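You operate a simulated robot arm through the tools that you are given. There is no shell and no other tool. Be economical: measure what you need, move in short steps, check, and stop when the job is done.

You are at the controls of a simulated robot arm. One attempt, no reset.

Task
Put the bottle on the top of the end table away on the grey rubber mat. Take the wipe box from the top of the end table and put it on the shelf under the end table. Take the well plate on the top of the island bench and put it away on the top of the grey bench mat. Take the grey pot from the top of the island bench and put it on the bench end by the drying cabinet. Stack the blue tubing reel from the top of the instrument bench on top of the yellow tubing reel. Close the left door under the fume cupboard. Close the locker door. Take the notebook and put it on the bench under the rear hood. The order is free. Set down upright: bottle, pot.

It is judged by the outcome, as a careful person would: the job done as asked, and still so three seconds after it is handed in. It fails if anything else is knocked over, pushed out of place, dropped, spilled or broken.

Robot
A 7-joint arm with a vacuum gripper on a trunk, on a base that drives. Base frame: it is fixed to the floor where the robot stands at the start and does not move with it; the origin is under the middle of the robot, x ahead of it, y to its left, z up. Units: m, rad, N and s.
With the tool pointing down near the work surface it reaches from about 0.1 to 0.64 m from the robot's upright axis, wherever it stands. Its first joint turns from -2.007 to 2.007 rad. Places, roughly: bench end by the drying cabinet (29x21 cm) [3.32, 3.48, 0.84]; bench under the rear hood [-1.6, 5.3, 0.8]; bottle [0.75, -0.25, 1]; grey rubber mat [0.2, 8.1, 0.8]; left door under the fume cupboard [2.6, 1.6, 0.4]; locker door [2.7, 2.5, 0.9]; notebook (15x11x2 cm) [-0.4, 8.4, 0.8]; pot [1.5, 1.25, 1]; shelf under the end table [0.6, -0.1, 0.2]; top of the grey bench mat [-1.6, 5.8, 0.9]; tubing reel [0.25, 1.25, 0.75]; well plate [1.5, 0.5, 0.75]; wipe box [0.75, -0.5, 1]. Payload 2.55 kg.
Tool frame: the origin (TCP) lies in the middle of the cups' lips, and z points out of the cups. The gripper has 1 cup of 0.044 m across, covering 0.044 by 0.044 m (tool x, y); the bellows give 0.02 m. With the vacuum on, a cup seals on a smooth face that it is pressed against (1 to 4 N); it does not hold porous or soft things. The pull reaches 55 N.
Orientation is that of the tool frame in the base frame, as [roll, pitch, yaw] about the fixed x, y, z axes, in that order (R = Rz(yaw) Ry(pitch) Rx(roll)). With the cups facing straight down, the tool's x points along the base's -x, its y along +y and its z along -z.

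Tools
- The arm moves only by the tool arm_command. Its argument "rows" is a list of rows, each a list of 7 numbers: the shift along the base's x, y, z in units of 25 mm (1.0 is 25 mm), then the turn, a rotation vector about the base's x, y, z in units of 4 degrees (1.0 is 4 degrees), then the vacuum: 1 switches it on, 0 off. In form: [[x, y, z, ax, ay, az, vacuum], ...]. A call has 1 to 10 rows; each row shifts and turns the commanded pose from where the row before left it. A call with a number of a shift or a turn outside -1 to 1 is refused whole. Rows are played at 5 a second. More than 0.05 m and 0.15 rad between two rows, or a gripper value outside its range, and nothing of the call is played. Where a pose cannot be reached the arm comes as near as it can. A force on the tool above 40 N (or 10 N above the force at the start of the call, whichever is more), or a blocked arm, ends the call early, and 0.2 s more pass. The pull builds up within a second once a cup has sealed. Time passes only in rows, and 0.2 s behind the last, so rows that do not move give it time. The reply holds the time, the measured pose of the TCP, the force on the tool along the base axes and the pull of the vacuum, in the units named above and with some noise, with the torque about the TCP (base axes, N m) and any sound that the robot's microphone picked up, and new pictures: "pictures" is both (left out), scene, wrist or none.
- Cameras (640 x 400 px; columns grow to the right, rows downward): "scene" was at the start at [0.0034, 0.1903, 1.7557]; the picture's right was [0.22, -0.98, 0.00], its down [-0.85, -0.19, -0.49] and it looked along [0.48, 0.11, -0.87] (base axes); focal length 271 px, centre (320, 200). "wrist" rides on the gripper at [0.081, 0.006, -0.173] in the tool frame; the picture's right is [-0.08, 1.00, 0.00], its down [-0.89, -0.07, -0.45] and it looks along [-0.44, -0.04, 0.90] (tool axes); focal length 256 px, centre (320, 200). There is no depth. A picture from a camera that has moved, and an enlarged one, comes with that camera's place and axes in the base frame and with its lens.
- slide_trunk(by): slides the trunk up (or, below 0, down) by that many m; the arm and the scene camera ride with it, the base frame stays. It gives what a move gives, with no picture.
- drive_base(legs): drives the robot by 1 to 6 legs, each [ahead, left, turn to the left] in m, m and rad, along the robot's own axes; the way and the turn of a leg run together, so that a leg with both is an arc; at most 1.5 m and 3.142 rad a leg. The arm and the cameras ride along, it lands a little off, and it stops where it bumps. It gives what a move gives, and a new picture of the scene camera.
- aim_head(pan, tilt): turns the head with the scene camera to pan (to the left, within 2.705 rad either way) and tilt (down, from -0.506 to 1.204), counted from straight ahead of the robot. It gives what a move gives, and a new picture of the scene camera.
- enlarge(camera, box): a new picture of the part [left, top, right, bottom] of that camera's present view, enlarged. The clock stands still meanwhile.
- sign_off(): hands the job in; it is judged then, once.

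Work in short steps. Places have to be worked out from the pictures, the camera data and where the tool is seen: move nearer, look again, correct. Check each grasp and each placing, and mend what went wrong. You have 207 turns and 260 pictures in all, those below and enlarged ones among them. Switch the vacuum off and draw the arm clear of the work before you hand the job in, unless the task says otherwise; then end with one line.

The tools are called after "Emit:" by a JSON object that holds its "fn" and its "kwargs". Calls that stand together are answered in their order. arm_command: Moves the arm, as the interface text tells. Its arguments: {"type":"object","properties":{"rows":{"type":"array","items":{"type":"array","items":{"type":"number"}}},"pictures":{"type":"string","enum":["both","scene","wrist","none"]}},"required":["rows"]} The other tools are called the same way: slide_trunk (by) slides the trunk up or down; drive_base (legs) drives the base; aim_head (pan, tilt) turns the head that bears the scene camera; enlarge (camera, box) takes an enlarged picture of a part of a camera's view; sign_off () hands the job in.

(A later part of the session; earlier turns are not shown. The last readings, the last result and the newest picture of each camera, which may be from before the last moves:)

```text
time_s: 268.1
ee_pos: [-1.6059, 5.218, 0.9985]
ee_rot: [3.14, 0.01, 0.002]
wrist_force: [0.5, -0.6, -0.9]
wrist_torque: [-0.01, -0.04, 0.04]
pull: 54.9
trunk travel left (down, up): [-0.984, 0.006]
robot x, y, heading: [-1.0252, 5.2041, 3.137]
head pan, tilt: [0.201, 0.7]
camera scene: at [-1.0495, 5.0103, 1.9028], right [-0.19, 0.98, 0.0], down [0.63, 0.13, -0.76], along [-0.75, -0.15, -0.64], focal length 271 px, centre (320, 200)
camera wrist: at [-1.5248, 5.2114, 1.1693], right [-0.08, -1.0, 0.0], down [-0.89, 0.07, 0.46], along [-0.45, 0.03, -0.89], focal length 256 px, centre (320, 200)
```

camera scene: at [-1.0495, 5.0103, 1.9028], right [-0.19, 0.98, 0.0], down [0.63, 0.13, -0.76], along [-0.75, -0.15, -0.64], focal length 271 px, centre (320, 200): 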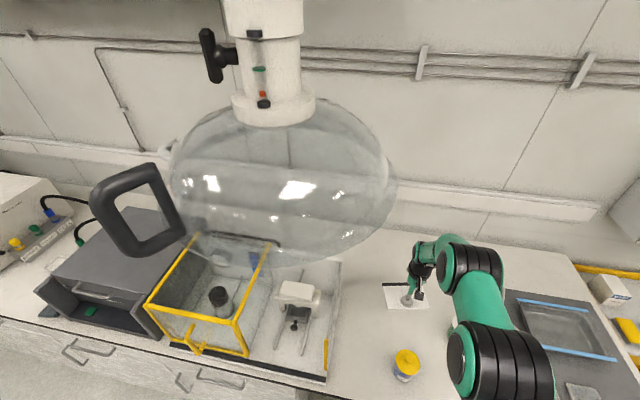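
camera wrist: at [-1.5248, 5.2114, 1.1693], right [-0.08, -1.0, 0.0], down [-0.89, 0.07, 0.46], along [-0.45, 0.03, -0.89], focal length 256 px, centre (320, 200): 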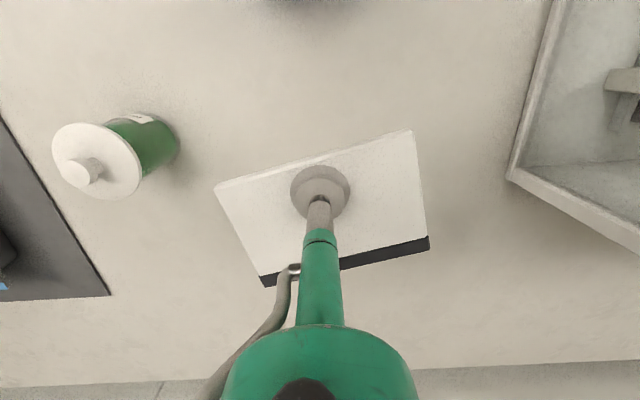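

Emit:
{"fn": "slide_trunk", "kwargs": {"by": -0.13}}

Emit:
{"fn": "arm_command", "kwargs": {"rows": [[-0.2, 0, -0.6, 0, 0, 0, 1], [0, 0, -0.4, 0, 0, 0, 1], [0, 0, -0.3, 0, 0, 0, 1], [0, 0, -0.2, 0, 0, 0, 1]], "pictures": "wrist"}}

Emit:
{"fn": "arm_command", "kwargs": {"rows": [[0, 0, -0.2, 0, 0, 0, 1], [0, 0, -0.2, 0, 0, 0, 1]], "pictures": "none"}}

```text
time_s: 269.6
ee_pos: [-1.605, 5.2165, 0.8693]
ee_rot: [3.141, 0.012, 0.001]
wrist_force: [-0.1, 0.0, -1.6]
wrist_torque: [0.02, -0.02, -0.01]
pull: 55.0
trunk travel left (down, up): [-0.854, 0.136]
robot x, y, heading: [-1.0226, 5.2043, 3.135]
head pan, tilt: [0.201, 0.7]
```

```text
time_s: 270.3
ee_pos: [-1.6198, 5.2174, 0.8561]
ee_rot: [-3.141, 0.032, 0.002]
wrist_force: [5.8, -0.9, 23.4]
wrist_torque: [-0.1, -0.54, 0.04]
pull: 55.6
trunk travel left (down, up): [-0.854, 0.136]
robot x, y, heading: [-1.0232, 5.2011, 3.138]
head pan, tilt: [0.201, 0.7]
stopped in row 3: the force on the tool passed its limit at 41 N (the readings are from after the stop); the commanded pose is now the measured one
camera wrist: at [-1.5342, 5.2109, 1.0253], right [-0.08, -1.0, 0.0], down [-0.88, 0.07, 0.48], along [-0.47, 0.04, -0.88], focal length 256 px, centre (320, 200)
```

wrist: 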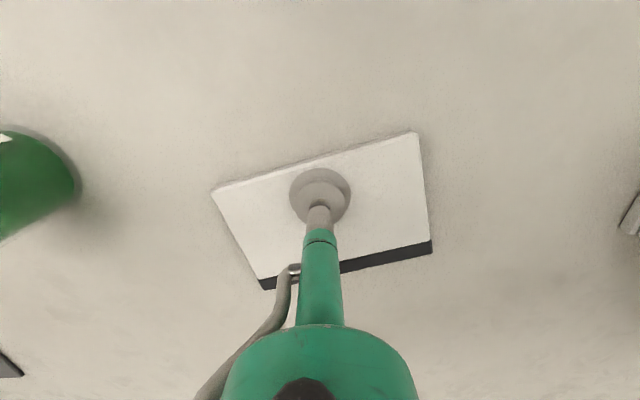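

```text
time_s: 270.8
ee_pos: [-1.6245, 5.217, 0.8542]
ee_rot: [-3.141, 0.045, 0.0]
wrist_force: [6.3, 0.0, 16.4]
wrist_torque: [-0.06, -0.45, 0.01]
pull: 54.6
trunk travel left (down, up): [-0.854, 0.136]
robot x, y, heading: [-1.0208, 5.2025, 3.133]
head pan, tilt: [0.201, 0.7]
stopped in row 2: the force on the tool passed its limit at 41 N (the readings are from after the stop); the commanded pose is now the measured one
```

Notebook touches the bench (surface ≈0.84). Relieve and release.

Emit:
{"fn": "arm_command", "kwargs": {"rows": [[0, 0, 0.25, 0, 0, 0, 0], [0, 0, 0, 0, 0, 0, 0], [0, 0, 0, 0, 0, 0, 0], [0, 0, 0, 0, 0, 0, 0], [0, 0, 0.3, 0, 0, 0, 0], [0, 0, 1, 0, 0, 0, 0], [0, 0, 1, 0, 0, 0, 0], [0, 0, 1, 0, 0, 0, 0], [0, 0, 1, 0, 0, 0, 0]], "pictures": "wrist"}}

```text
time_s: 272.8
ee_pos: [-1.6232, 5.2176, 0.964]
ee_rot: [-3.141, 0.043, 0.002]
wrist_force: [-0.2, 0.6, -0.3]
wrist_torque: [-0.02, 0.01, -0.03]
pull: 0.1
trunk travel left (down, up): [-0.854, 0.136]
robot x, y, heading: [-1.0211, 5.2026, 3.133]
head pan, tilt: [0.201, 0.7]
camera wrist: at [-1.5364, 5.2118, 1.1331], right [-0.08, -1.0, 0.0], down [-0.87, 0.07, 0.48], along [-0.48, 0.04, -0.88], focal length 256 px, centre (320, 200)
```

wrist: 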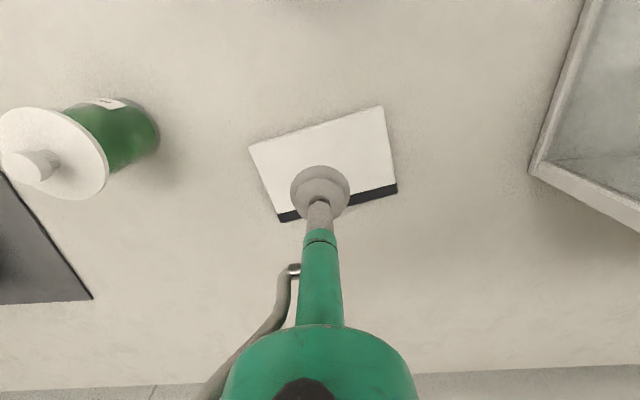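

Notebook is placed. Retract the arm, raise the trunk, and head back down the aisle for the reels.

Emit:
{"fn": "arm_command", "kwargs": {"rows": [[0, 0, 1, 0, -0.3, 0, 0], [0, 0, 1, 0, -0.3, 0, 0], [0.5, 0, 1, 0, 0, 0, 0], [1, 0, 0.5, 0, 0, 0, 0], [1, 0, 0.5, 0, 0, 0, 0], [1, 0, 0, 0, 0, 0, 0], [1, 0, 0, 0, 0, 0, 0], [1, 0, 0, 0, 0, 0, 0], [1, 0, 0, 0, 0, 0, 0]], "pictures": "scene"}}

Emit:
{"fn": "slide_trunk", "kwargs": {"by": 0.13}}

Emit:
{"fn": "drive_base", "kwargs": {"legs": [[-0.35, 0, 0], [0, 0, 1.575], [1.4, 0, 0], [0.9, 0.2, 0]]}}

Emit:
{"fn": "aim_head", "kwargs": {"pan": 0.4, "tilt": 0.75}}

```text
time_s: 274.8
ee_pos: [-1.4576, 5.2177, 1.0632]
ee_rot: [-3.141, 0.0, 0.002]
wrist_force: [0.1, -0.3, -0.4]
wrist_torque: [-0.01, 0.02, 0.01]
pull: 0.1
trunk travel left (down, up): [-0.854, 0.136]
robot x, y, heading: [-1.0176, 5.2043, 3.136]
head pan, tilt: [0.201, 0.7]
camera scene: at [-1.0458, 5.0099, 1.7727], right [-0.19, 0.98, 0.0], down [0.63, 0.13, -0.77], along [-0.75, -0.15, -0.64], focal length 271 px, centre (320, 200)
```

scene: 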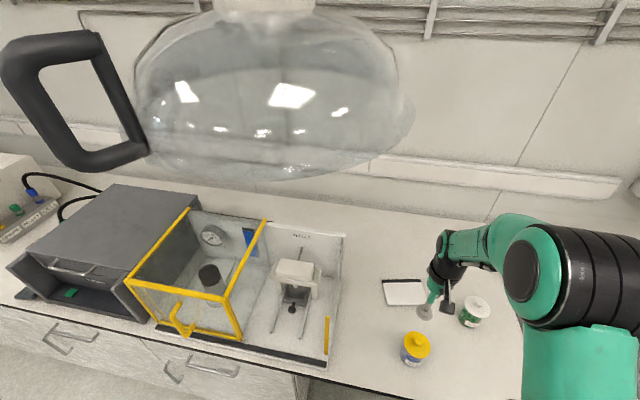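

```text
time_s: 276.3
ee_pos: [-1.4584, 5.2175, 1.1918]
ee_rot: [-3.141, -0.003, 0.001]
wrist_force: [-0.5, 0.7, 0.9]
wrist_torque: [0.01, 0.0, 0.03]
pull: 0.0
trunk travel left (down, up): [-0.984, 0.006]
robot x, y, heading: [-1.0206, 5.2048, 3.14]
head pan, tilt: [0.201, 0.7]
```

```text
time_s: 293.4
ee_pos: [-0.5059, 2.4771, 1.1925]
ee_rot: [-3.142, -0.001, 1.581]
wrist_force: [0.1, -0.3, 0.5]
wrist_torque: [-0.01, 0.0, 0.02]
pull: 0.0
trunk travel left (down, up): [-0.984, 0.006]
robot x, y, heading: [-0.4998, 2.9137, -1.566]
head pan, tilt: [0.201, 0.7]
camera scene: at [-0.3032, 2.8904, 1.9027], right [-0.98, -0.2, 0.0], down [-0.13, 0.63, -0.76], along [0.15, -0.75, -0.64], focal length 271 px, centre (320, 200)
```

scene: 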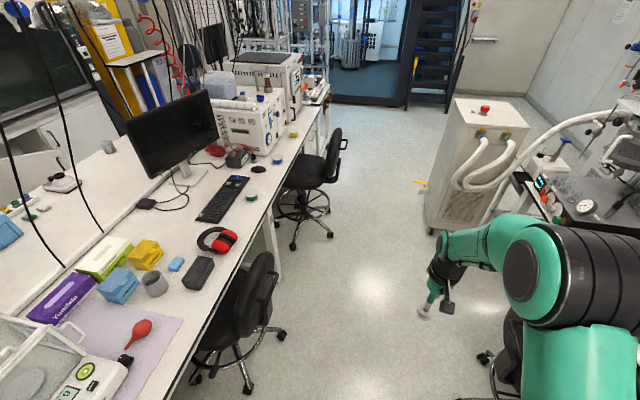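

```text
time_s: 294.1
ee_pos: [-0.5058, 2.4756, 1.1933]
ee_rot: [-3.141, -0.001, 1.58]
wrist_force: [-0.3, -0.6, -0.3]
wrist_torque: [-0.01, 0.0, 0.04]
pull: 0.1
trunk travel left (down, up): [-0.984, 0.006]
robot x, y, heading: [-0.4961, 2.9139, -1.571]
head pan, tilt: [0.4, 0.75]
camera scene: at [-0.288, 2.8971, 1.8985], right [-0.92, -0.39, 0.0], down [-0.27, 0.63, -0.73], along [0.29, -0.67, -0.68], focal length 271 px, centre (320, 200)
```

scene: 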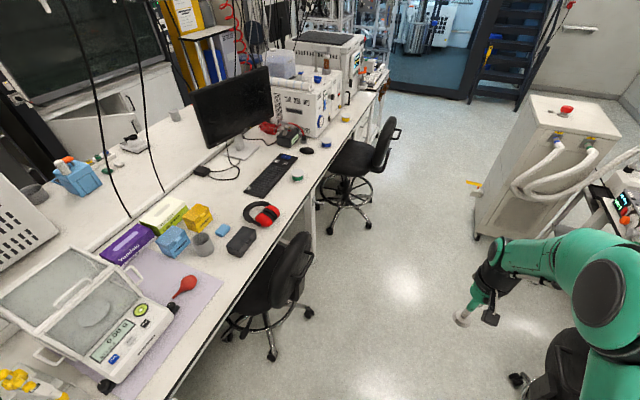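

Emit:
{"fn": "drive_base", "kwargs": {"legs": [[1.2, 0, 0], [0, 0, 1.571], [0.36, 0, 0]]}}

Emit:
{"fn": "aim_head", "kwargs": {"pan": -0.5, "tilt": 0.95}}

Emit:
{"fn": "arm_command", "kwargs": {"rows": [[0, 0, 0, 0, 0, 0, 0]], "pictures": "wrist"}}

```text
time_s: 306.0
ee_pos: [0.3121, 1.6714, 1.1928]
ee_rot: [-3.14, -0.002, 3.136]
wrist_force: [0.3, 0.9, 0.0]
wrist_torque: [0.01, 0.0, 0.02]
pull: 0.1
trunk travel left (down, up): [-0.984, 0.006]
robot x, y, heading: [-0.1267, 1.6862, -0.013]
head pan, tilt: [0.4, 0.75]
camera scene: at [-0.1079, 1.8944, 1.8985], right [0.38, -0.93, 0.0], down [-0.63, -0.26, -0.73], along [0.68, 0.28, -0.68], focal length 271 px, centre (320, 200)
```

scene: 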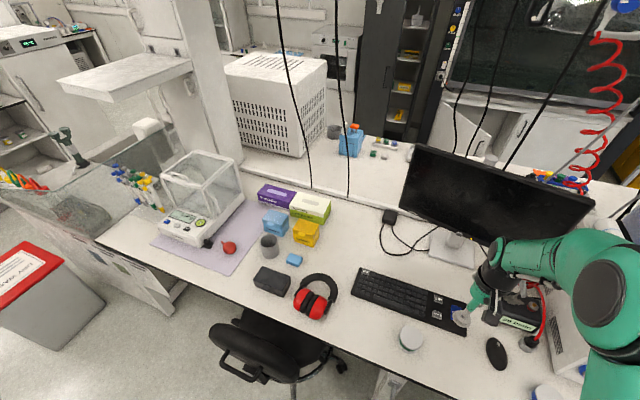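

```text
time_s: 307.2
ee_pos: [0.3135, 1.672, 1.193]
ee_rot: [3.141, -0.002, 3.135]
wrist_force: [0.4, -0.4, 0.4]
wrist_torque: [0.0, 0.0, -0.01]
pull: 0.0
trunk travel left (down, up): [-0.984, 0.006]
robot x, y, heading: [-0.1266, 1.6879, -0.009]
head pan, tilt: [-0.499, 0.949]
camera scene: at [-0.1206, 1.8275, 1.883], right [-0.49, -0.87, 0.0], down [-0.71, 0.4, -0.58], along [0.51, -0.28, -0.81], focal length 271 px, centre (320, 200)
```

scene: 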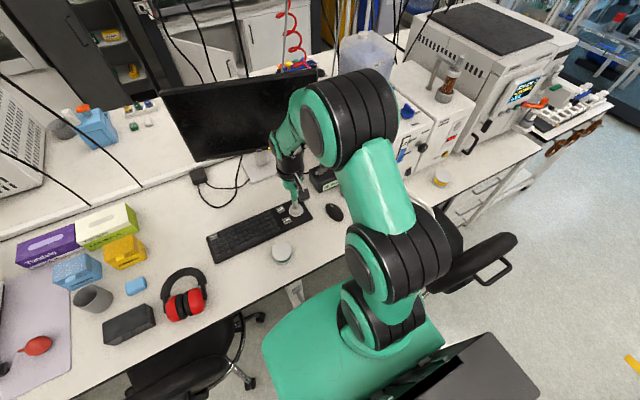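

```text
time_s: 307.6
ee_pos: [0.3134, 1.6699, 1.1935]
ee_rot: [-3.14, 0.0, 3.136]
wrist_force: [-0.7, 1.2, 1.2]
wrist_torque: [0.04, 0.0, 0.02]
pull: 0.0
trunk travel left (down, up): [-0.984, 0.006]
robot x, y, heading: [-0.1237, 1.6881, -0.008]
head pan, tilt: [-0.499, 0.949]
camera wrist: at [0.2308, 1.6778, 1.3655], right [0.08, 1.0, 0.0], down [0.89, -0.08, 0.44], along [0.44, -0.04, -0.9], focal length 256 px, centre (320, 200)
```

wrist: 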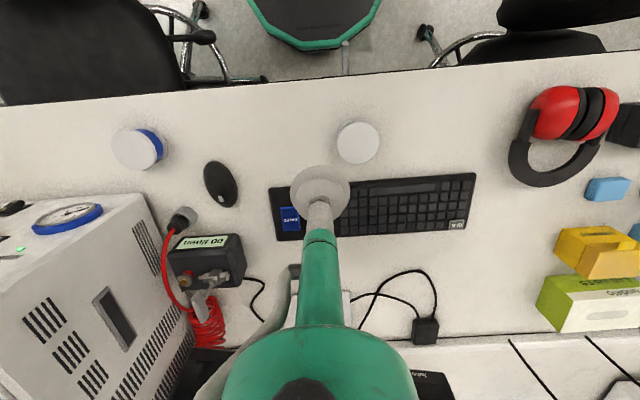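

Blue reel top at about (0.325,1.318). Move above it.

Emit:
{"fn": "arm_command", "kwargs": {"rows": [[0, -1, -0.3, 0, 0, 0, 0], [0, -1, -0.3, 0, 0, 0, 0], [0, -1, -0.3, 0, 0, 0, 0], [0, -1, -0.5, 0, 0, 0, 0], [0, -1, -0.5, 0, 0, 0, 0], [0, -1, -0.5, 0, 0, 0, 0], [0, -1, -0.5, 0, 0, 0, 0], [0, -1, -0.5, 0, 0, 0, 0], [0, -1, -0.5, 0, 0, 0, 0], [0, -1, -0.5, 0, 0, 0, 0]], "pictures": "none"}}

Emit:
{"fn": "arm_command", "kwargs": {"rows": [[0.1, -1, -0.2, 0, 0, 0, 0], [0.1, -1, -0.2, 0, 0, 0, 0], [0.1, -1, 0, 0, 0, 0, 0], [0.1, -1, 0, 0, 0, 0, 0]]}}

```text
time_s: 309.8
ee_pos: [0.3133, 1.4204, 1.0816]
ee_rot: [-3.142, 0.0, 3.136]
wrist_force: [0.0, -0.5, -0.3]
wrist_torque: [0.04, -0.01, 0.02]
pull: 0.0
trunk travel left (down, up): [-0.984, 0.006]
robot x, y, heading: [-0.1274, 1.6882, -0.015]
head pan, tilt: [-0.499, 0.949]
```

```text
time_s: 310.8
ee_pos: [0.3223, 1.32, 1.0735]
ee_rot: [-3.14, -0.001, 3.136]
wrist_force: [0.8, 0.1, -0.7]
wrist_torque: [0.0, -0.02, -0.02]
pull: 0.0
trunk travel left (down, up): [-0.984, 0.006]
robot x, y, heading: [-0.1248, 1.6882, -0.009]
head pan, tilt: [-0.499, 0.949]
camera scene: at [-0.1207, 1.8254, 1.8831], right [-0.49, -0.87, 0.0], down [-0.71, 0.4, -0.58], along [0.51, -0.28, -0.81], focal length 271 px, centre (320, 200)
camera wrist: at [0.2409, 1.3269, 1.2456], right [0.08, 1.0, 0.0], down [0.89, -0.08, 0.44], along [0.44, -0.04, -0.9], focal length 256 px, centre (320, 200)
```

scene: 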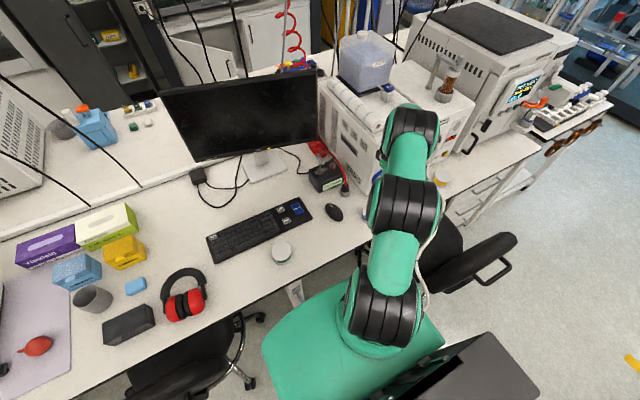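
wrist: 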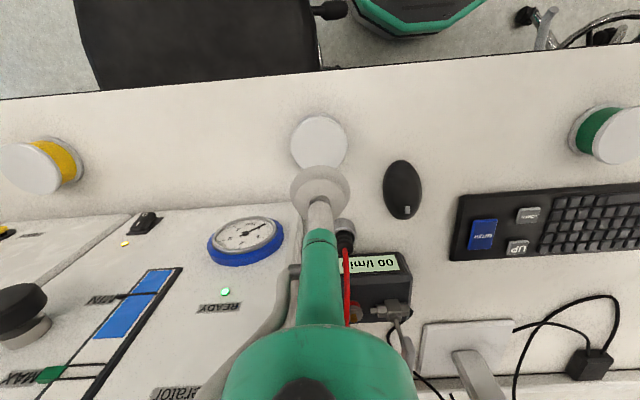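

Emit:
{"fn": "arm_command", "kwargs": {"rows": [[0.1, 0, -1, 0, 0, 0, 0], [0, 0, -1, 0, 0, 0, 0], [0, 0, -1, 0, 0, 0, 0], [0, 0, -1, 0, 0, 0, 0], [0, 0, -1, 0, 0, 0, 1], [0, 0, -0.5, 0, 0, 0, 1]], "pictures": "wrist"}}

```text
time_s: 312.2
ee_pos: [0.325, 1.3207, 0.9362]
ee_rot: [3.14, -0.001, 3.136]
wrist_force: [0.6, -0.1, -0.2]
wrist_torque: [0.01, -0.01, 0.01]
pull: 0.1
trunk travel left (down, up): [-0.984, 0.006]
robot x, y, heading: [-0.1255, 1.6885, -0.01]
head pan, tilt: [-0.499, 0.949]
camera wrist: at [0.2431, 1.3282, 1.1082], right [0.08, 1.0, 0.0], down [0.89, -0.08, 0.45], along [0.44, -0.04, -0.9], focal length 256 px, centre (320, 200)
```

wrist: 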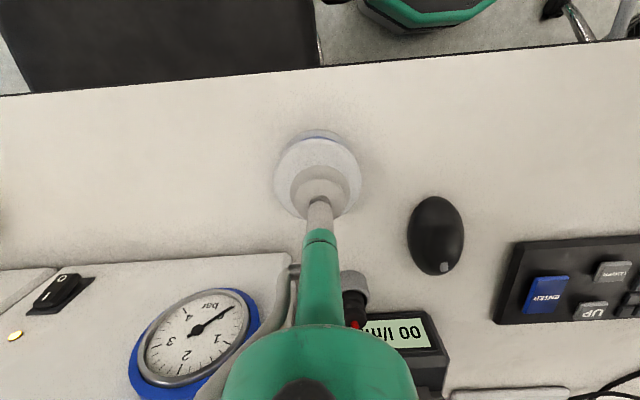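

Emit:
{"fn": "arm_command", "kwargs": {"rows": [[0, 0, -0.3, 0, 0, 0, 1], [0, 0, -0.3, 0, 0, 0, 1], [0, 0, -0.2, 0, 0, 0, 1], [0, 0, -0.2, 0, 0, 0, 1], [0, 0, -0.2, 0, 0, 0, 1]], "pictures": "none"}}

Emit:
{"fn": "arm_command", "kwargs": {"rows": [[0, 0, -0.2, 0, 0, 0, 1], [0, 0, -0.2, 0, 0, 0, 1]], "pictures": "none"}}

```text
time_s: 313.4
ee_pos: [0.324, 1.3225, 0.9053]
ee_rot: [3.141, -0.002, 3.136]
wrist_force: [1.0, 0.1, 0.3]
wrist_torque: [0.02, -0.01, -0.02]
pull: 55.1
trunk travel left (down, up): [-0.984, 0.006]
robot x, y, heading: [-0.1239, 1.6892, -0.01]
head pan, tilt: [-0.499, 0.949]
```

```text
time_s: 314.0
ee_pos: [0.325, 1.3208, 0.8987]
ee_rot: [-3.137, 0.003, 3.138]
wrist_force: [0.3, 0.5, 9.5]
wrist_torque: [0.18, -0.02, 0.03]
pull: 55.0
trunk travel left (down, up): [-0.984, 0.006]
robot x, y, heading: [-0.1257, 1.6862, -0.011]
head pan, tilt: [-0.499, 0.949]
```

Sealed on the blue reel. Lift and recenter the arm.

Emit:
{"fn": "arm_command", "kwargs": {"rows": [[0, 0, 0.5, 0, 0, 0, 1], [0, 0, 1, 0, 0, 0, 1], [0, 0, 1, 0, 0, 0, 1], [0, 0, 1, 0, 0, 0, 1], [0, 0, 1, 0, 0, 0, 1], [0, 0, 1, 0, 0, 0, 1], [-0.5, 0, 1, 0, 0, 0, 1], [-0.5, 0, 1, 0, 0, 0, 1], [-0.5, 0.5, 0.5, 0, 0, 0, 1]], "pictures": "wrist"}}

Emit:
{"fn": "arm_command", "kwargs": {"rows": [[0, 1, 0.2, 0, 0, 0, 1], [0, 1, 0.2, 0, 0, 0, 1], [0, 1, 0.2, 0, 0, 0, 1], [0, 1, 0.2, 0, 0, 0, 1], [0, 1, 0, 0, 0, 0, 1], [0, 1, 0, 0, 0, 0, 1], [0, 1, 0, 0, 0, 0, 1], [0, 1, 0, 0, 0, 0, 1], [0, 1, 0, 0, 0, 0, 1], [0, 1, 0, 0, 0, 0, 1]], "pictures": "scene"}}

```text
time_s: 316.0
ee_pos: [0.2864, 1.3339, 1.0957]
ee_rot: [3.142, 0.0, 3.137]
wrist_force: [-0.6, 0.2, -1.1]
wrist_torque: [0.03, 0.0, 0.0]
pull: 54.9
trunk travel left (down, up): [-0.984, 0.006]
robot x, y, heading: [-0.1248, 1.6839, -0.011]
head pan, tilt: [-0.499, 0.949]
camera wrist: at [0.2046, 1.3413, 1.268], right [0.08, 1.0, 0.0], down [0.89, -0.08, 0.44], along [0.44, -0.04, -0.9], focal length 256 px, centre (320, 200)
```

wrist: 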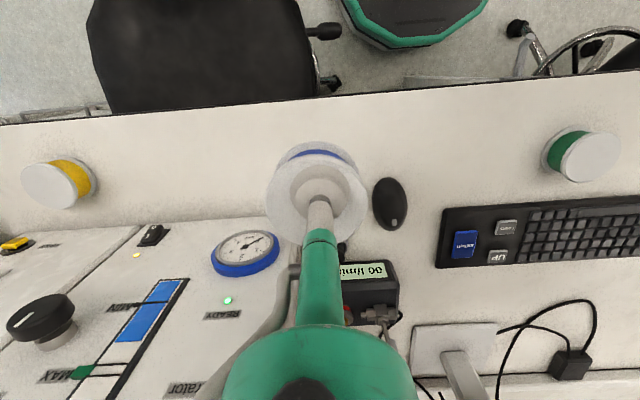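

```text
time_s: 318.2
ee_pos: [0.2868, 1.5839, 1.1152]
ee_rot: [-3.14, -0.002, 3.137]
wrist_force: [-0.4, -0.1, -1.1]
wrist_torque: [-0.02, 0.0, 0.0]
pull: 55.5
trunk travel left (down, up): [-0.984, 0.006]
robot x, y, heading: [-0.1266, 1.6837, -0.008]
head pan, tilt: [-0.499, 0.949]
camera scene: at [-0.1211, 1.8285, 1.8829], right [-0.49, -0.87, 0.0], down [-0.71, 0.4, -0.58], along [0.51, -0.28, -0.81], focal length 271 px, centre (320, 200)
```

scene: 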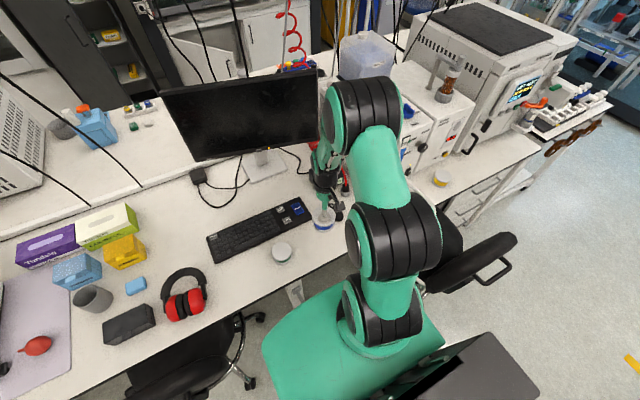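

Emit:
{"fn": "drive_base", "kwargs": {"legs": [[-0.32, 0, 0], [0, -1.13, 0], [0.28, 0, 0]]}}

Emit:
{"fn": "aim_head", "kwargs": {"pan": 0.6, "tilt": 0.95}}

Emit:
{"fn": "arm_command", "kwargs": {"rows": [[0, 0, 0, 0, 0, 0, 1]], "pictures": "wrist"}}

```text
time_s: 327.3
ee_pos: [0.2237, 0.4311, 1.1152]
ee_rot: [-3.141, 0.001, 3.125]
wrist_force: [0.0, -0.5, -1.5]
wrist_torque: [0.03, -0.02, 0.01]
pull: 54.8
trunk travel left (down, up): [-0.984, 0.006]
robot x, y, heading: [-0.1849, 0.5364, -0.023]
head pan, tilt: [-0.499, 0.949]
camera scene: at [-0.1812, 0.6793, 1.883], right [-0.5, -0.87, 0.0], down [-0.7, 0.41, -0.58], along [0.5, -0.29, -0.81], focal length 271 px, centre (320, 200)
```

scene: 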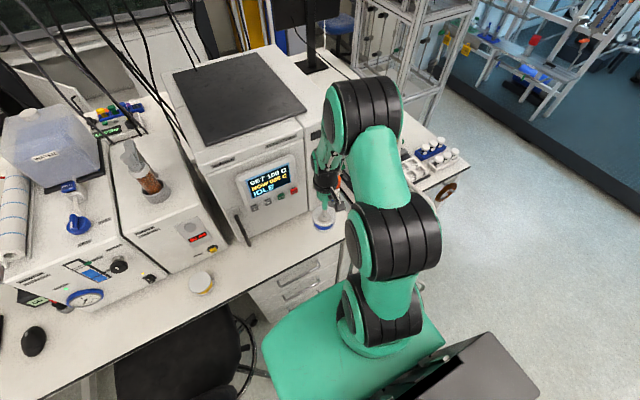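

```text
time_s: 328.6
ee_pos: [0.2237, 0.4309, 1.1162]
ee_rot: [3.14, -0.002, 3.124]
wrist_force: [0.9, -0.6, -0.7]
wrist_torque: [0.03, 0.0, 0.0]
pull: 55.1
trunk travel left (down, up): [-0.984, 0.006]
robot x, y, heading: [-0.1866, 0.5363, -0.022]
head pan, tilt: [0.6, 0.949]
camera scene: at [-0.183, 0.7552, 1.883], right [0.55, -0.84, 0.0], down [-0.68, -0.44, -0.58], along [0.49, 0.32, -0.81], focal length 271 px, centre (320, 200)
```

scene: 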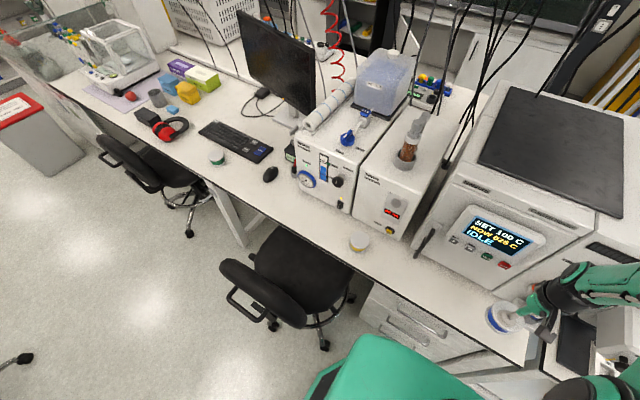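

```text
time_s: 329.0
ee_pos: [0.2237, 0.4306, 1.1156]
ee_rot: [-3.141, -0.002, 3.124]
wrist_force: [0.2, 0.2, -1.9]
wrist_torque: [0.02, 0.07, 0.0]
pull: 54.9
trunk travel left (down, up): [-0.984, 0.006]
robot x, y, heading: [-0.1849, 0.5393, -0.021]
head pan, tilt: [0.6, 0.949]
camera wrist: at [0.1424, 0.4386, 1.2879], right [0.1, 1.0, 0.0], down [0.89, -0.09, 0.44], along [0.44, -0.04, -0.9], focal length 256 px, centre (320, 200)
```

wrist: 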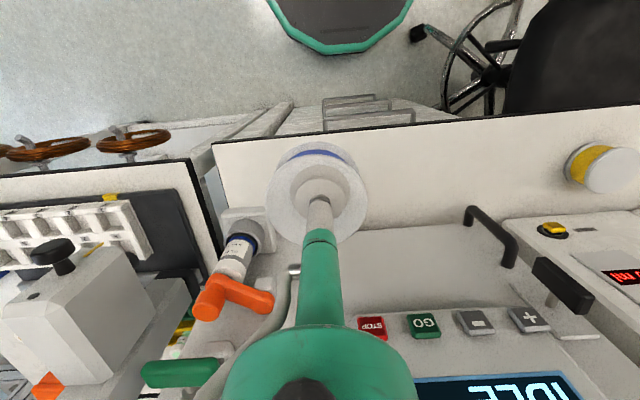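

Emit:
{"fn": "drive_base", "kwargs": {"legs": [[0.055, 0.02, 0.02]]}}

Emit:
{"fn": "arm_command", "kwargs": {"rows": [[-1, 0.8, 0, 0, 0, 0, 1], [-1, 1, 0, 0, 0, 0, 1], [0, 1, 0, 0, 0, 0, 1], [0, 1, 0, 0, 0, 0, 1], [0, 1, 0, 0, 0, 0, 1], [0, 1, 0, 0, 0, 0, 1], [0, 1, 0, 0, 0, 0, 1], [0, 1, 0, 0, 0, 0, 1], [0, 1, 0, 0, 0, 0, 1], [0, 1, 0, 0, 0, 0, 1]], "pictures": "none"}}

Emit:
{"fn": "arm_command", "kwargs": {"rows": [[0, 1, -0.2, 0, 0, 0, 1], [0, 1, -0.2, 0, 0, 0, 1], [0, 1, 0, 0, 0, 0, 1], [0, 1, 0, 0, 0, 0, 1], [0, 1, 0, 0, 0, 0, 1], [0, 1, 0, 0, 0, 0, 1], [0, 1, 0, 0, 0, 0, 1]]}}

```text
time_s: 330.0
ee_pos: [0.2792, 0.4579, 1.1172]
ee_rot: [3.141, -0.001, -3.139]
wrist_force: [0.7, 0.1, -0.8]
wrist_torque: [0.0, 0.06, 0.03]
pull: 54.6
trunk travel left (down, up): [-0.984, 0.006]
robot x, y, heading: [-0.1285, 0.5588, -0.002]
head pan, tilt: [0.6, 0.949]
camera scene: at [-0.1333, 0.774, 1.883], right [0.56, -0.83, 0.0], down [-0.67, -0.46, -0.58], along [0.48, 0.33, -0.81], focal length 271 px, centre (320, 200)
```

scene: 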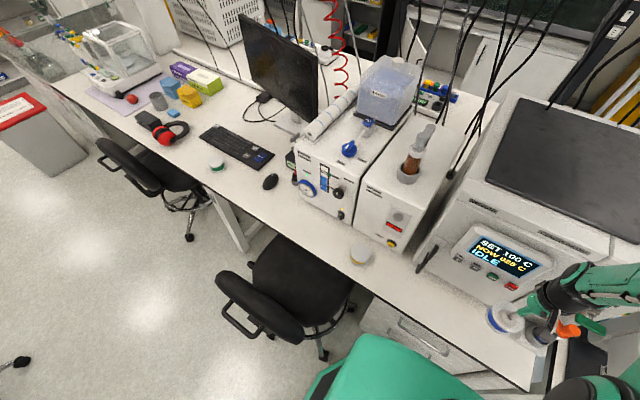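

```text
time_s: 332.2
ee_pos: [0.2301, 0.7039, 1.1131]
ee_rot: [-3.14, -0.003, -3.14]
wrist_force: [-0.8, 0.0, -1.4]
wrist_torque: [-0.02, 0.01, 0.01]
pull: 54.9
trunk travel left (down, up): [-0.984, 0.006]
robot x, y, heading: [-0.1342, 0.5579, -0.006]
head pan, tilt: [0.6, 0.949]
```

```text
time_s: 333.8
ee_pos: [0.2293, 0.8783, 1.1055]
ee_rot: [-3.14, -0.002, -3.14]
wrist_force: [0.6, -0.2, -0.4]
wrist_torque: [0.0, 0.04, -0.01]
pull: 54.9
trunk travel left (down, up): [-0.984, 0.006]
robot x, y, heading: [-0.1327, 0.5543, -0.001]
head pan, tilt: [0.6, 0.949]
camera scene: at [-0.1325, 0.7757, 1.8828], right [0.56, -0.83, 0.0], down [-0.67, -0.46, -0.58], along [0.48, 0.33, -0.81], focal length 271 px, centre (320, 200)
camera wrist: at [0.1486, 0.8849, 1.2774], right [0.08, 1.0, 0.0], down [0.89, -0.07, 0.44], along [0.44, -0.04, -0.9], focal length 256 px, centre (320, 200)
```

scene: 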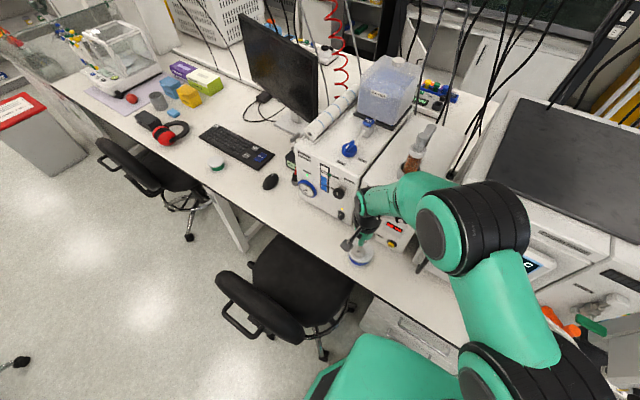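
wrist: 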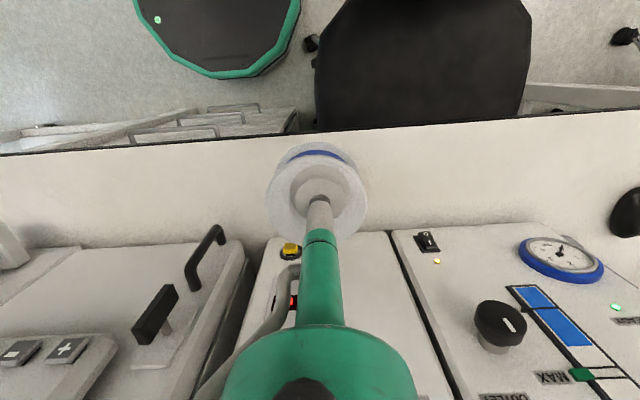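

Emit:
{"fn": "arm_command", "kwargs": {"rows": [[0.7, -0.6, 0, 0, 0, 0, 1], [0.7, -0.7, 0, 0, 0, 0, 1], [0.7, -0.8, 0, 0, 0, 0, 1], [0.7, -1, 0, 0, 0, 0, 1]], "pictures": "wrist"}}

```text
time_s: 334.8
ee_pos: [0.3023, 0.7999, 1.1064]
ee_rot: [3.14, -0.002, -3.14]
wrist_force: [0.3, 0.1, -1.1]
wrist_torque: [-0.01, 0.04, 0.0]
pull: 55.2
trunk travel left (down, up): [-0.984, 0.006]
robot x, y, heading: [-0.1322, 0.5558, -0.004]
head pan, tilt: [0.6, 0.949]
camera wrist: at [0.2204, 0.8051, 1.2792], right [0.08, 1.0, 0.0], down [0.89, -0.07, 0.44], along [0.44, -0.03, -0.9], focal length 256 px, centre (320, 200)
```

wrist: 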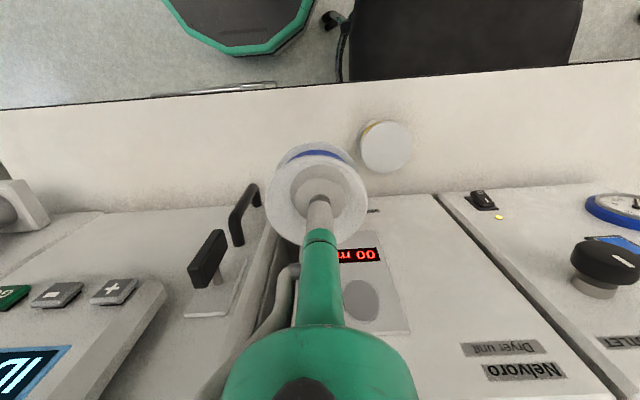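

Yellow reel top at (0.325,0.897). Move above and descend.

Emit:
{"fn": "arm_command", "kwargs": {"rows": [[0.2, 1, 0, 0, 0, 0, 1], [0.2, 1, 0, 0, 0, 0, 1], [0.2, 1, -0.3, 0, 0, 0, 1], [0.2, 0.96, -0.7, 0, 0, 0, 1], [0, 0, -1, 0, 0, 0, 1], [0, 0, -1, 0, 0, 0, 1]], "pictures": "none"}}

Emit:
{"fn": "aim_head", "kwargs": {"pan": 0.5, "tilt": 0.8}}

Emit:
{"fn": "arm_command", "kwargs": {"rows": [[0, 0, -1, 0, 0, 0, 1]], "pictures": "both"}}

```text
time_s: 336.2
ee_pos: [0.3205, 0.8991, 1.0289]
ee_rot: [-3.141, -0.002, -3.138]
wrist_force: [0.5, 0.1, -1.7]
wrist_torque: [-0.01, 0.05, 0.05]
pull: 55.1
trunk travel left (down, up): [-0.984, 0.006]
robot x, y, heading: [-0.13, 0.5577, -0.001]
head pan, tilt: [0.6, 0.949]
```

```text
time_s: 336.9
ee_pos: [0.3211, 0.8987, 1.0294]
ee_rot: [3.142, -0.002, -3.14]
wrist_force: [-0.6, -0.1, -1.1]
wrist_torque: [-0.02, 0.0, 0.0]
pull: 55.0
trunk travel left (down, up): [-0.984, 0.006]
robot x, y, heading: [-0.1321, 0.5575, -0.007]
head pan, tilt: [0.499, 0.799]
camera scene: at [-0.1219, 0.7717, 1.8945], right [0.48, -0.88, 0.0], down [-0.63, -0.34, -0.7], along [0.61, 0.33, -0.72], focal length 271 px, centre (320, 200)
```

scene: 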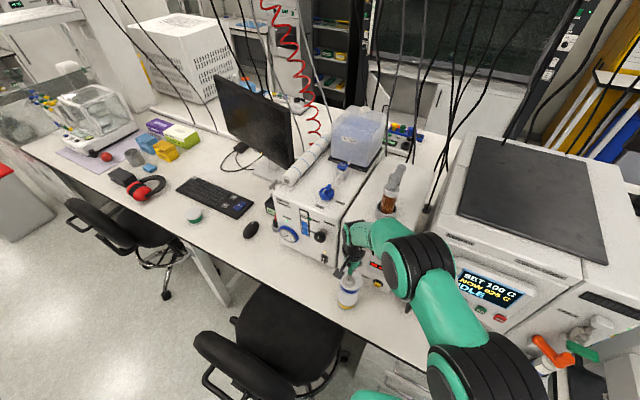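

```text
time_s: 337.3
ee_pos: [0.3219, 0.9009, 1.003]
ee_rot: [3.141, -0.002, -3.139]
wrist_force: [-0.6, 0.0, -1.0]
wrist_torque: [-0.02, 0.04, -0.02]
pull: 54.7
trunk travel left (down, up): [-0.984, 0.006]
robot x, y, heading: [-0.1322, 0.5624, 0.002]
head pan, tilt: [0.499, 0.799]
camera scene: at [-0.1205, 0.7728, 1.8944], right [0.48, -0.88, 0.0], down [-0.63, -0.34, -0.7], along [0.61, 0.33, -0.72], focal length 271 px, centre (320, 200)
camera wrist: at [0.2397, 0.9063, 1.1763], right [0.08, 1.0, 0.0], down [0.89, -0.07, 0.44], along [0.44, -0.03, -0.9], focal length 256 px, centre (320, 200)
```

scene: 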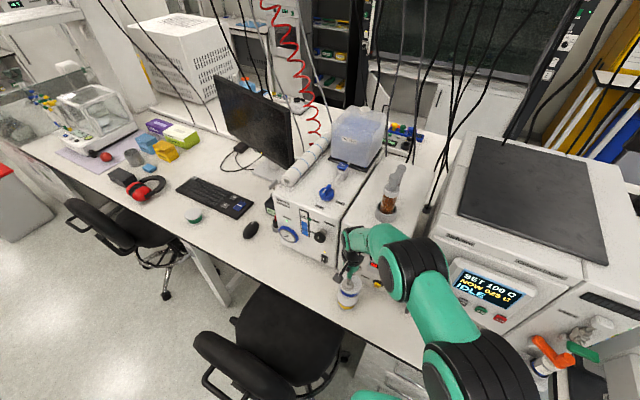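
wrist: 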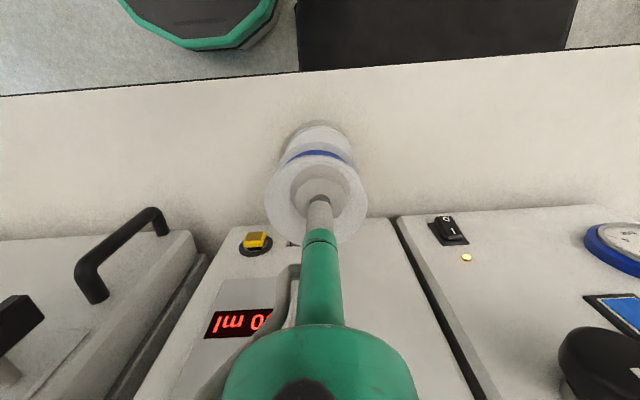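

Emit:
{"fn": "enlarge", "kwargs": {"camera": "scene", "box": [310, 240, 390, 320]}}

Emit:
{"fn": "enlarge", "kwargs": {"camera": "wrist", "box": [250, 100, 390, 250]}}

```text
5.00 times, centred on (350, 280) of scene
camera zoom: at [-0.1205, 0.7728, 1.8944], right [0.48, -0.88, 0.0], down [-0.63, -0.34, -0.7], along [0.61, 0.33, -0.72], focal length 1354 px, centre (170, -200)
```

zoom: 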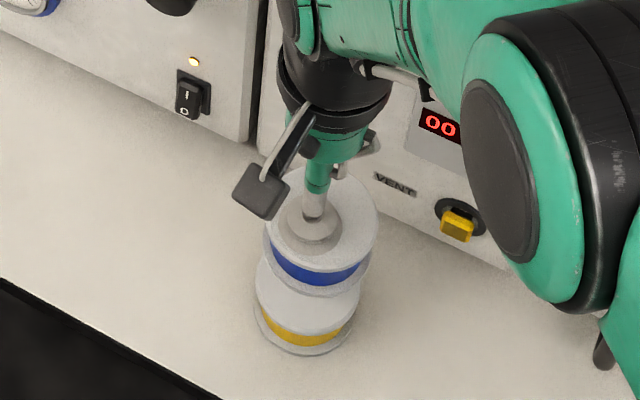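

```text
2.67 times, centred on (320, 175) of wrist
camera zoom: at [0.2397, 0.9063, 1.1763], right [0.08, 1.0, 0.0], down [0.89, -0.07, 0.44], along [0.44, -0.03, -0.9], focal length 683 px, centre (320, 267)
```

zoom: 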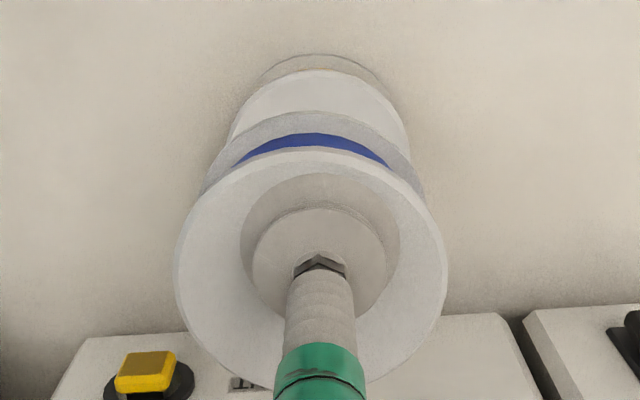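

Aligned in both views. Descend in small steps until contact.

Emit:
{"fn": "arm_command", "kwargs": {"rows": [[0, 0, -0.5, 0, 0, 0, 1], [0, 0, -0.4, 0, 0, 0, 1], [0, 0, -0.2, 0, 0, 0, 1], [0, 0, -0.2, 0, 0, 0, 1]], "pictures": "none"}}

Emit:
{"fn": "arm_command", "kwargs": {"rows": [[0, 0, -0.2, 0, 0, 0, 1], [0, 0, -0.2, 0, 0, 0, 1]], "pictures": "none"}}

Emit:
{"fn": "arm_command", "kwargs": {"rows": [[0, 0, -0.2, 0, 0, 0, 1]], "pictures": "none"}}

```text
time_s: 338.3
ee_pos: [0.3203, 0.8987, 0.9726]
ee_rot: [-3.142, -0.003, -3.139]
wrist_force: [-0.1, 0.8, -0.9]
wrist_torque: [-0.01, 0.04, 0.03]
pull: 54.6
trunk travel left (down, up): [-0.984, 0.006]
robot x, y, heading: [-0.1316, 0.5582, -0.002]
head pan, tilt: [0.499, 0.799]
```

```text
time_s: 338.9
ee_pos: [0.3204, 0.9001, 0.9647]
ee_rot: [-3.14, -0.002, -3.14]
wrist_force: [1.0, 1.0, -2.2]
wrist_torque: [-0.01, 0.01, -0.02]
pull: 55.0
trunk travel left (down, up): [-0.984, 0.006]
robot x, y, heading: [-0.1315, 0.5533, -0.001]
head pan, tilt: [0.499, 0.799]
```

```text
time_s: 339.3
ee_pos: [0.3208, 0.8987, 0.9577]
ee_rot: [-3.141, -0.001, -3.14]
wrist_force: [-0.1, 0.5, -1.7]
wrist_torque: [-0.03, 0.01, -0.02]
pull: 55.0
trunk travel left (down, up): [-0.984, 0.006]
robot x, y, heading: [-0.1347, 0.5563, 0.006]
head pan, tilt: [0.499, 0.799]
```

Emit:
{"fn": "arm_command", "kwargs": {"rows": [[0, 0, -0.15, 0, 0, 0, 1], [0, 0, -0.15, 0, 0, 0, 1]], "pictures": "none"}}

Emit:
{"fn": "arm_command", "kwargs": {"rows": [[0, 0, -0.15, 0, 0, 0, 1], [0, 0, -0.1, 0, 0, 0, 1]], "pictures": "none"}}

```text
time_s: 339.9
ee_pos: [0.3208, 0.8999, 0.9502]
ee_rot: [3.142, 0.0, -3.141]
wrist_force: [-1.1, 0.5, -1.7]
wrist_torque: [-0.01, 0.02, 0.04]
pull: 54.8
trunk travel left (down, up): [-0.984, 0.006]
robot x, y, heading: [-0.1306, 0.5565, -0.002]
head pan, tilt: [0.499, 0.799]
```

```text
time_s: 340.5
ee_pos: [0.3205, 0.8996, 0.9461]
ee_rot: [3.139, 0.002, -3.14]
wrist_force: [-0.9, -1.6, 9.1]
wrist_torque: [-0.16, -0.16, -0.05]
pull: 54.5
trunk travel left (down, up): [-0.984, 0.006]
robot x, y, heading: [-0.1323, 0.5591, -0.005]
head pan, tilt: [0.499, 0.799]
```

Contact. Release and rise, then check.

Emit:
{"fn": "arm_command", "kwargs": {"rows": [[0, 0, 0.1, 0, 0, 0, 0], [0, 0, 0, 0, 0, 0, 0], [0, 0, 0, 0, 0, 0, 0], [0, 0, 0, 0, 0, 0, 0], [0, 0, 0.2, 0, 0, 0, 0], [0, 0, 0.8, 0, 0, 0, 0], [0, 0, 1, 0, 0, 0, 0], [0, 0, 1, 0, 0, 0, 0], [-0.5, 0, 1, 0, 0, 0, 0], [-1, 0, 1, 0, 0, 0, 0]], "pictures": "wrist"}}

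Emit:
{"fn": "enlarge", "kwargs": {"camera": "scene", "box": [310, 240, 390, 320]}}

```text
time_s: 342.7
ee_pos: [0.2812, 0.898, 1.0736]
ee_rot: [3.14, 0.0, -3.139]
wrist_force: [0.0, 0.0, -0.3]
wrist_torque: [0.0, -0.02, -0.01]
pull: 0.1
trunk travel left (down, up): [-0.984, 0.006]
robot x, y, heading: [-0.1321, 0.5552, -0.001]
head pan, tilt: [0.499, 0.799]
camera wrist: at [0.1996, 0.9045, 1.246], right [0.08, 1.0, 0.0], down [0.89, -0.07, 0.45], along [0.44, -0.03, -0.9], focal length 256 px, centre (320, 200)
```

wrist: 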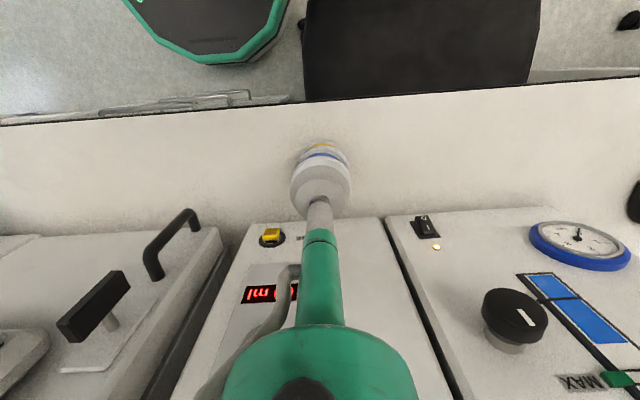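

```text
5.00 times, centred on (350, 280) of scene
camera zoom: at [-0.1237, 0.7715, 1.8945], right [0.48, -0.88, 0.0], down [-0.63, -0.34, -0.7], along [0.61, 0.33, -0.72], focal length 1354 px, centre (170, -200)
```

zoom: 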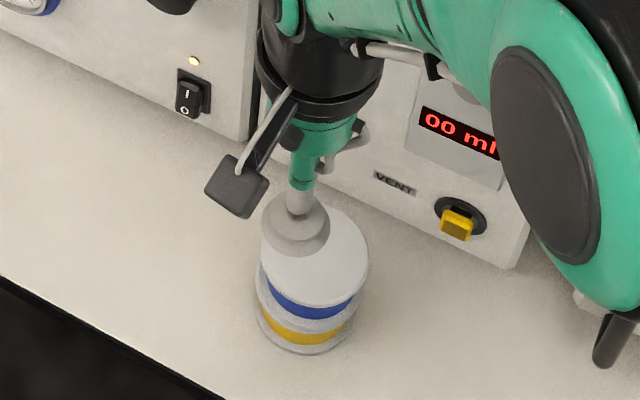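

Reels are stacked. Tuck the arm and take the south route around the end table toward the far aisle.

Emit:
{"fn": "arm_command", "kwargs": {"rows": [[-1, -0.5, 1, 0, 0, 0, 0], [-1, -0.5, 1, 0, 0, 0, 0], [-1, -1, 1, 0, 0, 0, 0], [-0.5, -1, 1, 0, 0, 0, 0], [0, -1, 0.5, 0, 0, 0, 0], [0, -1, 0.5, 0, 0, 0, 0], [0, -1, 0, 0, 0, 0, 0], [0, -1, 0, 0, 0, 0, 0], [0, -1, 0, 0, 0, 0, 0], [0, -1, 0, 0, 0, 0, 0]], "pictures": "none"}}

Emit:
{"fn": "drive_base", "kwargs": {"legs": [[-0.33, 0, 0], [0, -0.6, 0], [0, -1.35, 0], [1.2, 0, 0]]}}

Emit:
{"fn": "aim_head", "kwargs": {"pan": 0.1, "tilt": 0.5}}

```text
time_s: 344.9
ee_pos: [0.1951, 0.674, 1.1955]
ee_rot: [-3.141, -0.002, -3.139]
wrist_force: [-0.2, -0.1, -0.2]
wrist_torque: [-0.02, -0.04, 0.04]
pull: 0.1
trunk travel left (down, up): [-0.984, 0.006]
robot x, y, heading: [-0.1299, 0.5556, -0.005]
head pan, tilt: [0.499, 0.799]
```

```text
time_s: 362.1
ee_pos: [1.0573, -1.2613, 1.1959]
ee_rot: [-3.141, -0.002, -3.122]
wrist_force: [0.2, 0.7, 1.2]
wrist_torque: [-0.03, -0.02, -0.03]
pull: 0.1
trunk travel left (down, up): [-0.984, 0.006]
robot x, y, heading: [0.7349, -1.3854, 0.014]
head pan, tilt: [0.499, 0.799]
camera scene: at [0.74, -1.1694, 1.8945], right [0.49, -0.87, 0.0], down [-0.62, -0.35, -0.7], along [0.61, 0.34, -0.72], focal length 271 px, centre (320, 200)
```

scene: 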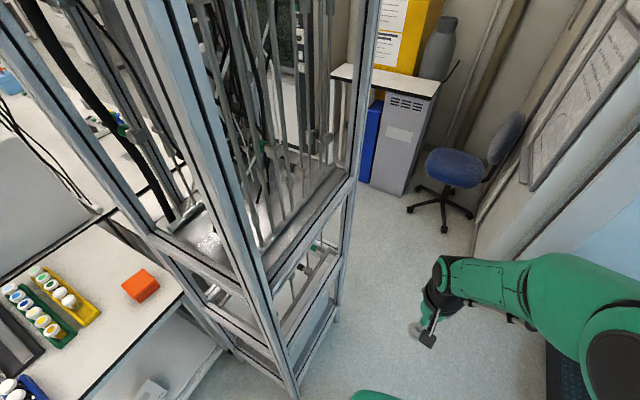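

```text
time_s: 362.9
ee_pos: [1.0583, -1.2624, 1.1972]
ee_rot: [-3.141, -0.002, -3.123]
wrist_force: [0.3, 0.2, 0.1]
wrist_torque: [0.02, 0.02, 0.01]
pull: 0.0
trunk travel left (down, up): [-0.984, 0.006]
robot x, y, heading: [0.7347, -1.3836, 0.015]
head pan, tilt: [0.099, 0.499]
camera scene: at [0.7599, -1.1986, 1.9204], right [0.11, -0.99, 0.0], down [-0.48, -0.05, -0.88], along [0.87, 0.1, -0.48], focal length 271 px, centre (320, 200)
```

scene: 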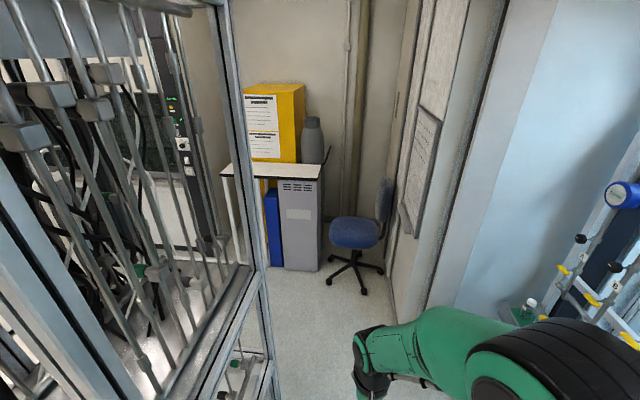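

Emit:
{"fn": "drive_base", "kwargs": {"legs": [[1.2, 0, 0], [0, 0, 1.556]]}}

Emit:
{"fn": "aim_head", "kwargs": {"pan": 0.0, "tilt": 0.45}}

Emit:
{"fn": "aim_head", "kwargs": {"pan": 0.5, "tilt": 0.6}}

```text
time_s: 372.8
ee_pos: [1.835, -1.044, 1.1955]
ee_rot: [-3.14, -0.002, -1.596]
wrist_force: [0.2, 0.5, 0.5]
wrist_torque: [-0.01, 0.03, -0.02]
pull: 0.1
trunk travel left (down, up): [-0.984, 0.006]
robot x, y, heading: [1.9428, -1.3724, 1.54]
head pan, tilt: [0.099, 0.499]
camera scene: at [1.7578, -1.3376, 1.9204], right [1.0, 0.07, 0.0], down [0.03, -0.48, -0.88], along [-0.06, 0.88, -0.48], focal length 271 px, centre (320, 200)
```

scene: 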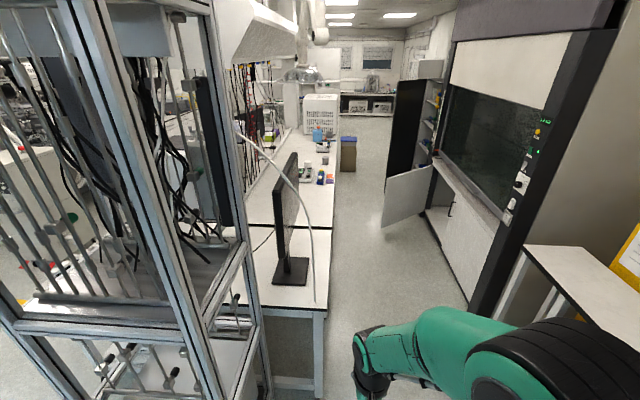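

```text
time_s: 373.5
ee_pos: [1.8351, -1.0424, 1.1951]
ee_rot: [3.141, -0.001, -1.597]
wrist_force: [0.1, -0.5, 0.6]
wrist_torque: [-0.02, -0.01, 0.01]
pull: 0.1
trunk travel left (down, up): [-0.984, 0.006]
robot x, y, heading: [1.942, -1.3732, 1.545]
head pan, tilt: [0.0, 0.45]
camera scene: at [1.7668, -1.3366, 1.9249], right [1.0, -0.03, 0.0], down [-0.01, -0.44, -0.9], along [0.03, 0.9, -0.44], focal length 271 px, centre (320, 200)
```

scene: 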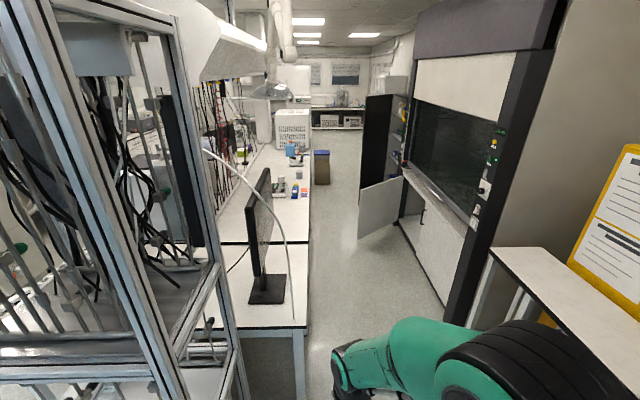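

```text
time_s: 374.4
ee_pos: [1.8351, -1.0432, 1.1964]
ee_rot: [3.141, 0.0, -1.594]
wrist_force: [-0.3, -0.1, -0.2]
wrist_torque: [-0.01, 0.01, 0.0]
pull: 0.0
trunk travel left (down, up): [-0.984, 0.006]
robot x, y, heading: [1.9434, -1.3704, 1.54]
head pan, tilt: [0.499, 0.6]
camera scene: at [1.7243, -1.3495, 1.9114], right [0.89, 0.45, 0.0], down [0.26, -0.5, -0.83], along [-0.37, 0.74, -0.56], focal length 271 px, centre (320, 200)
```

scene: 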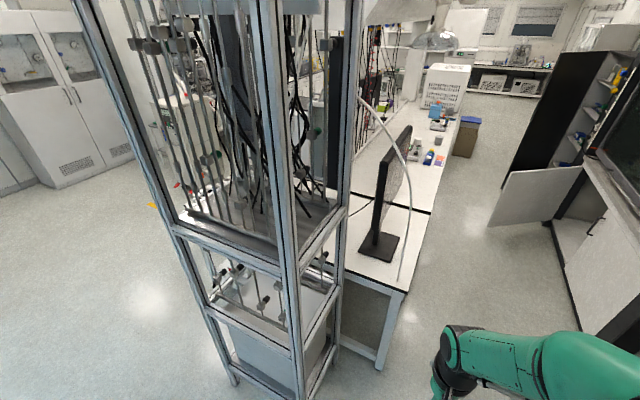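

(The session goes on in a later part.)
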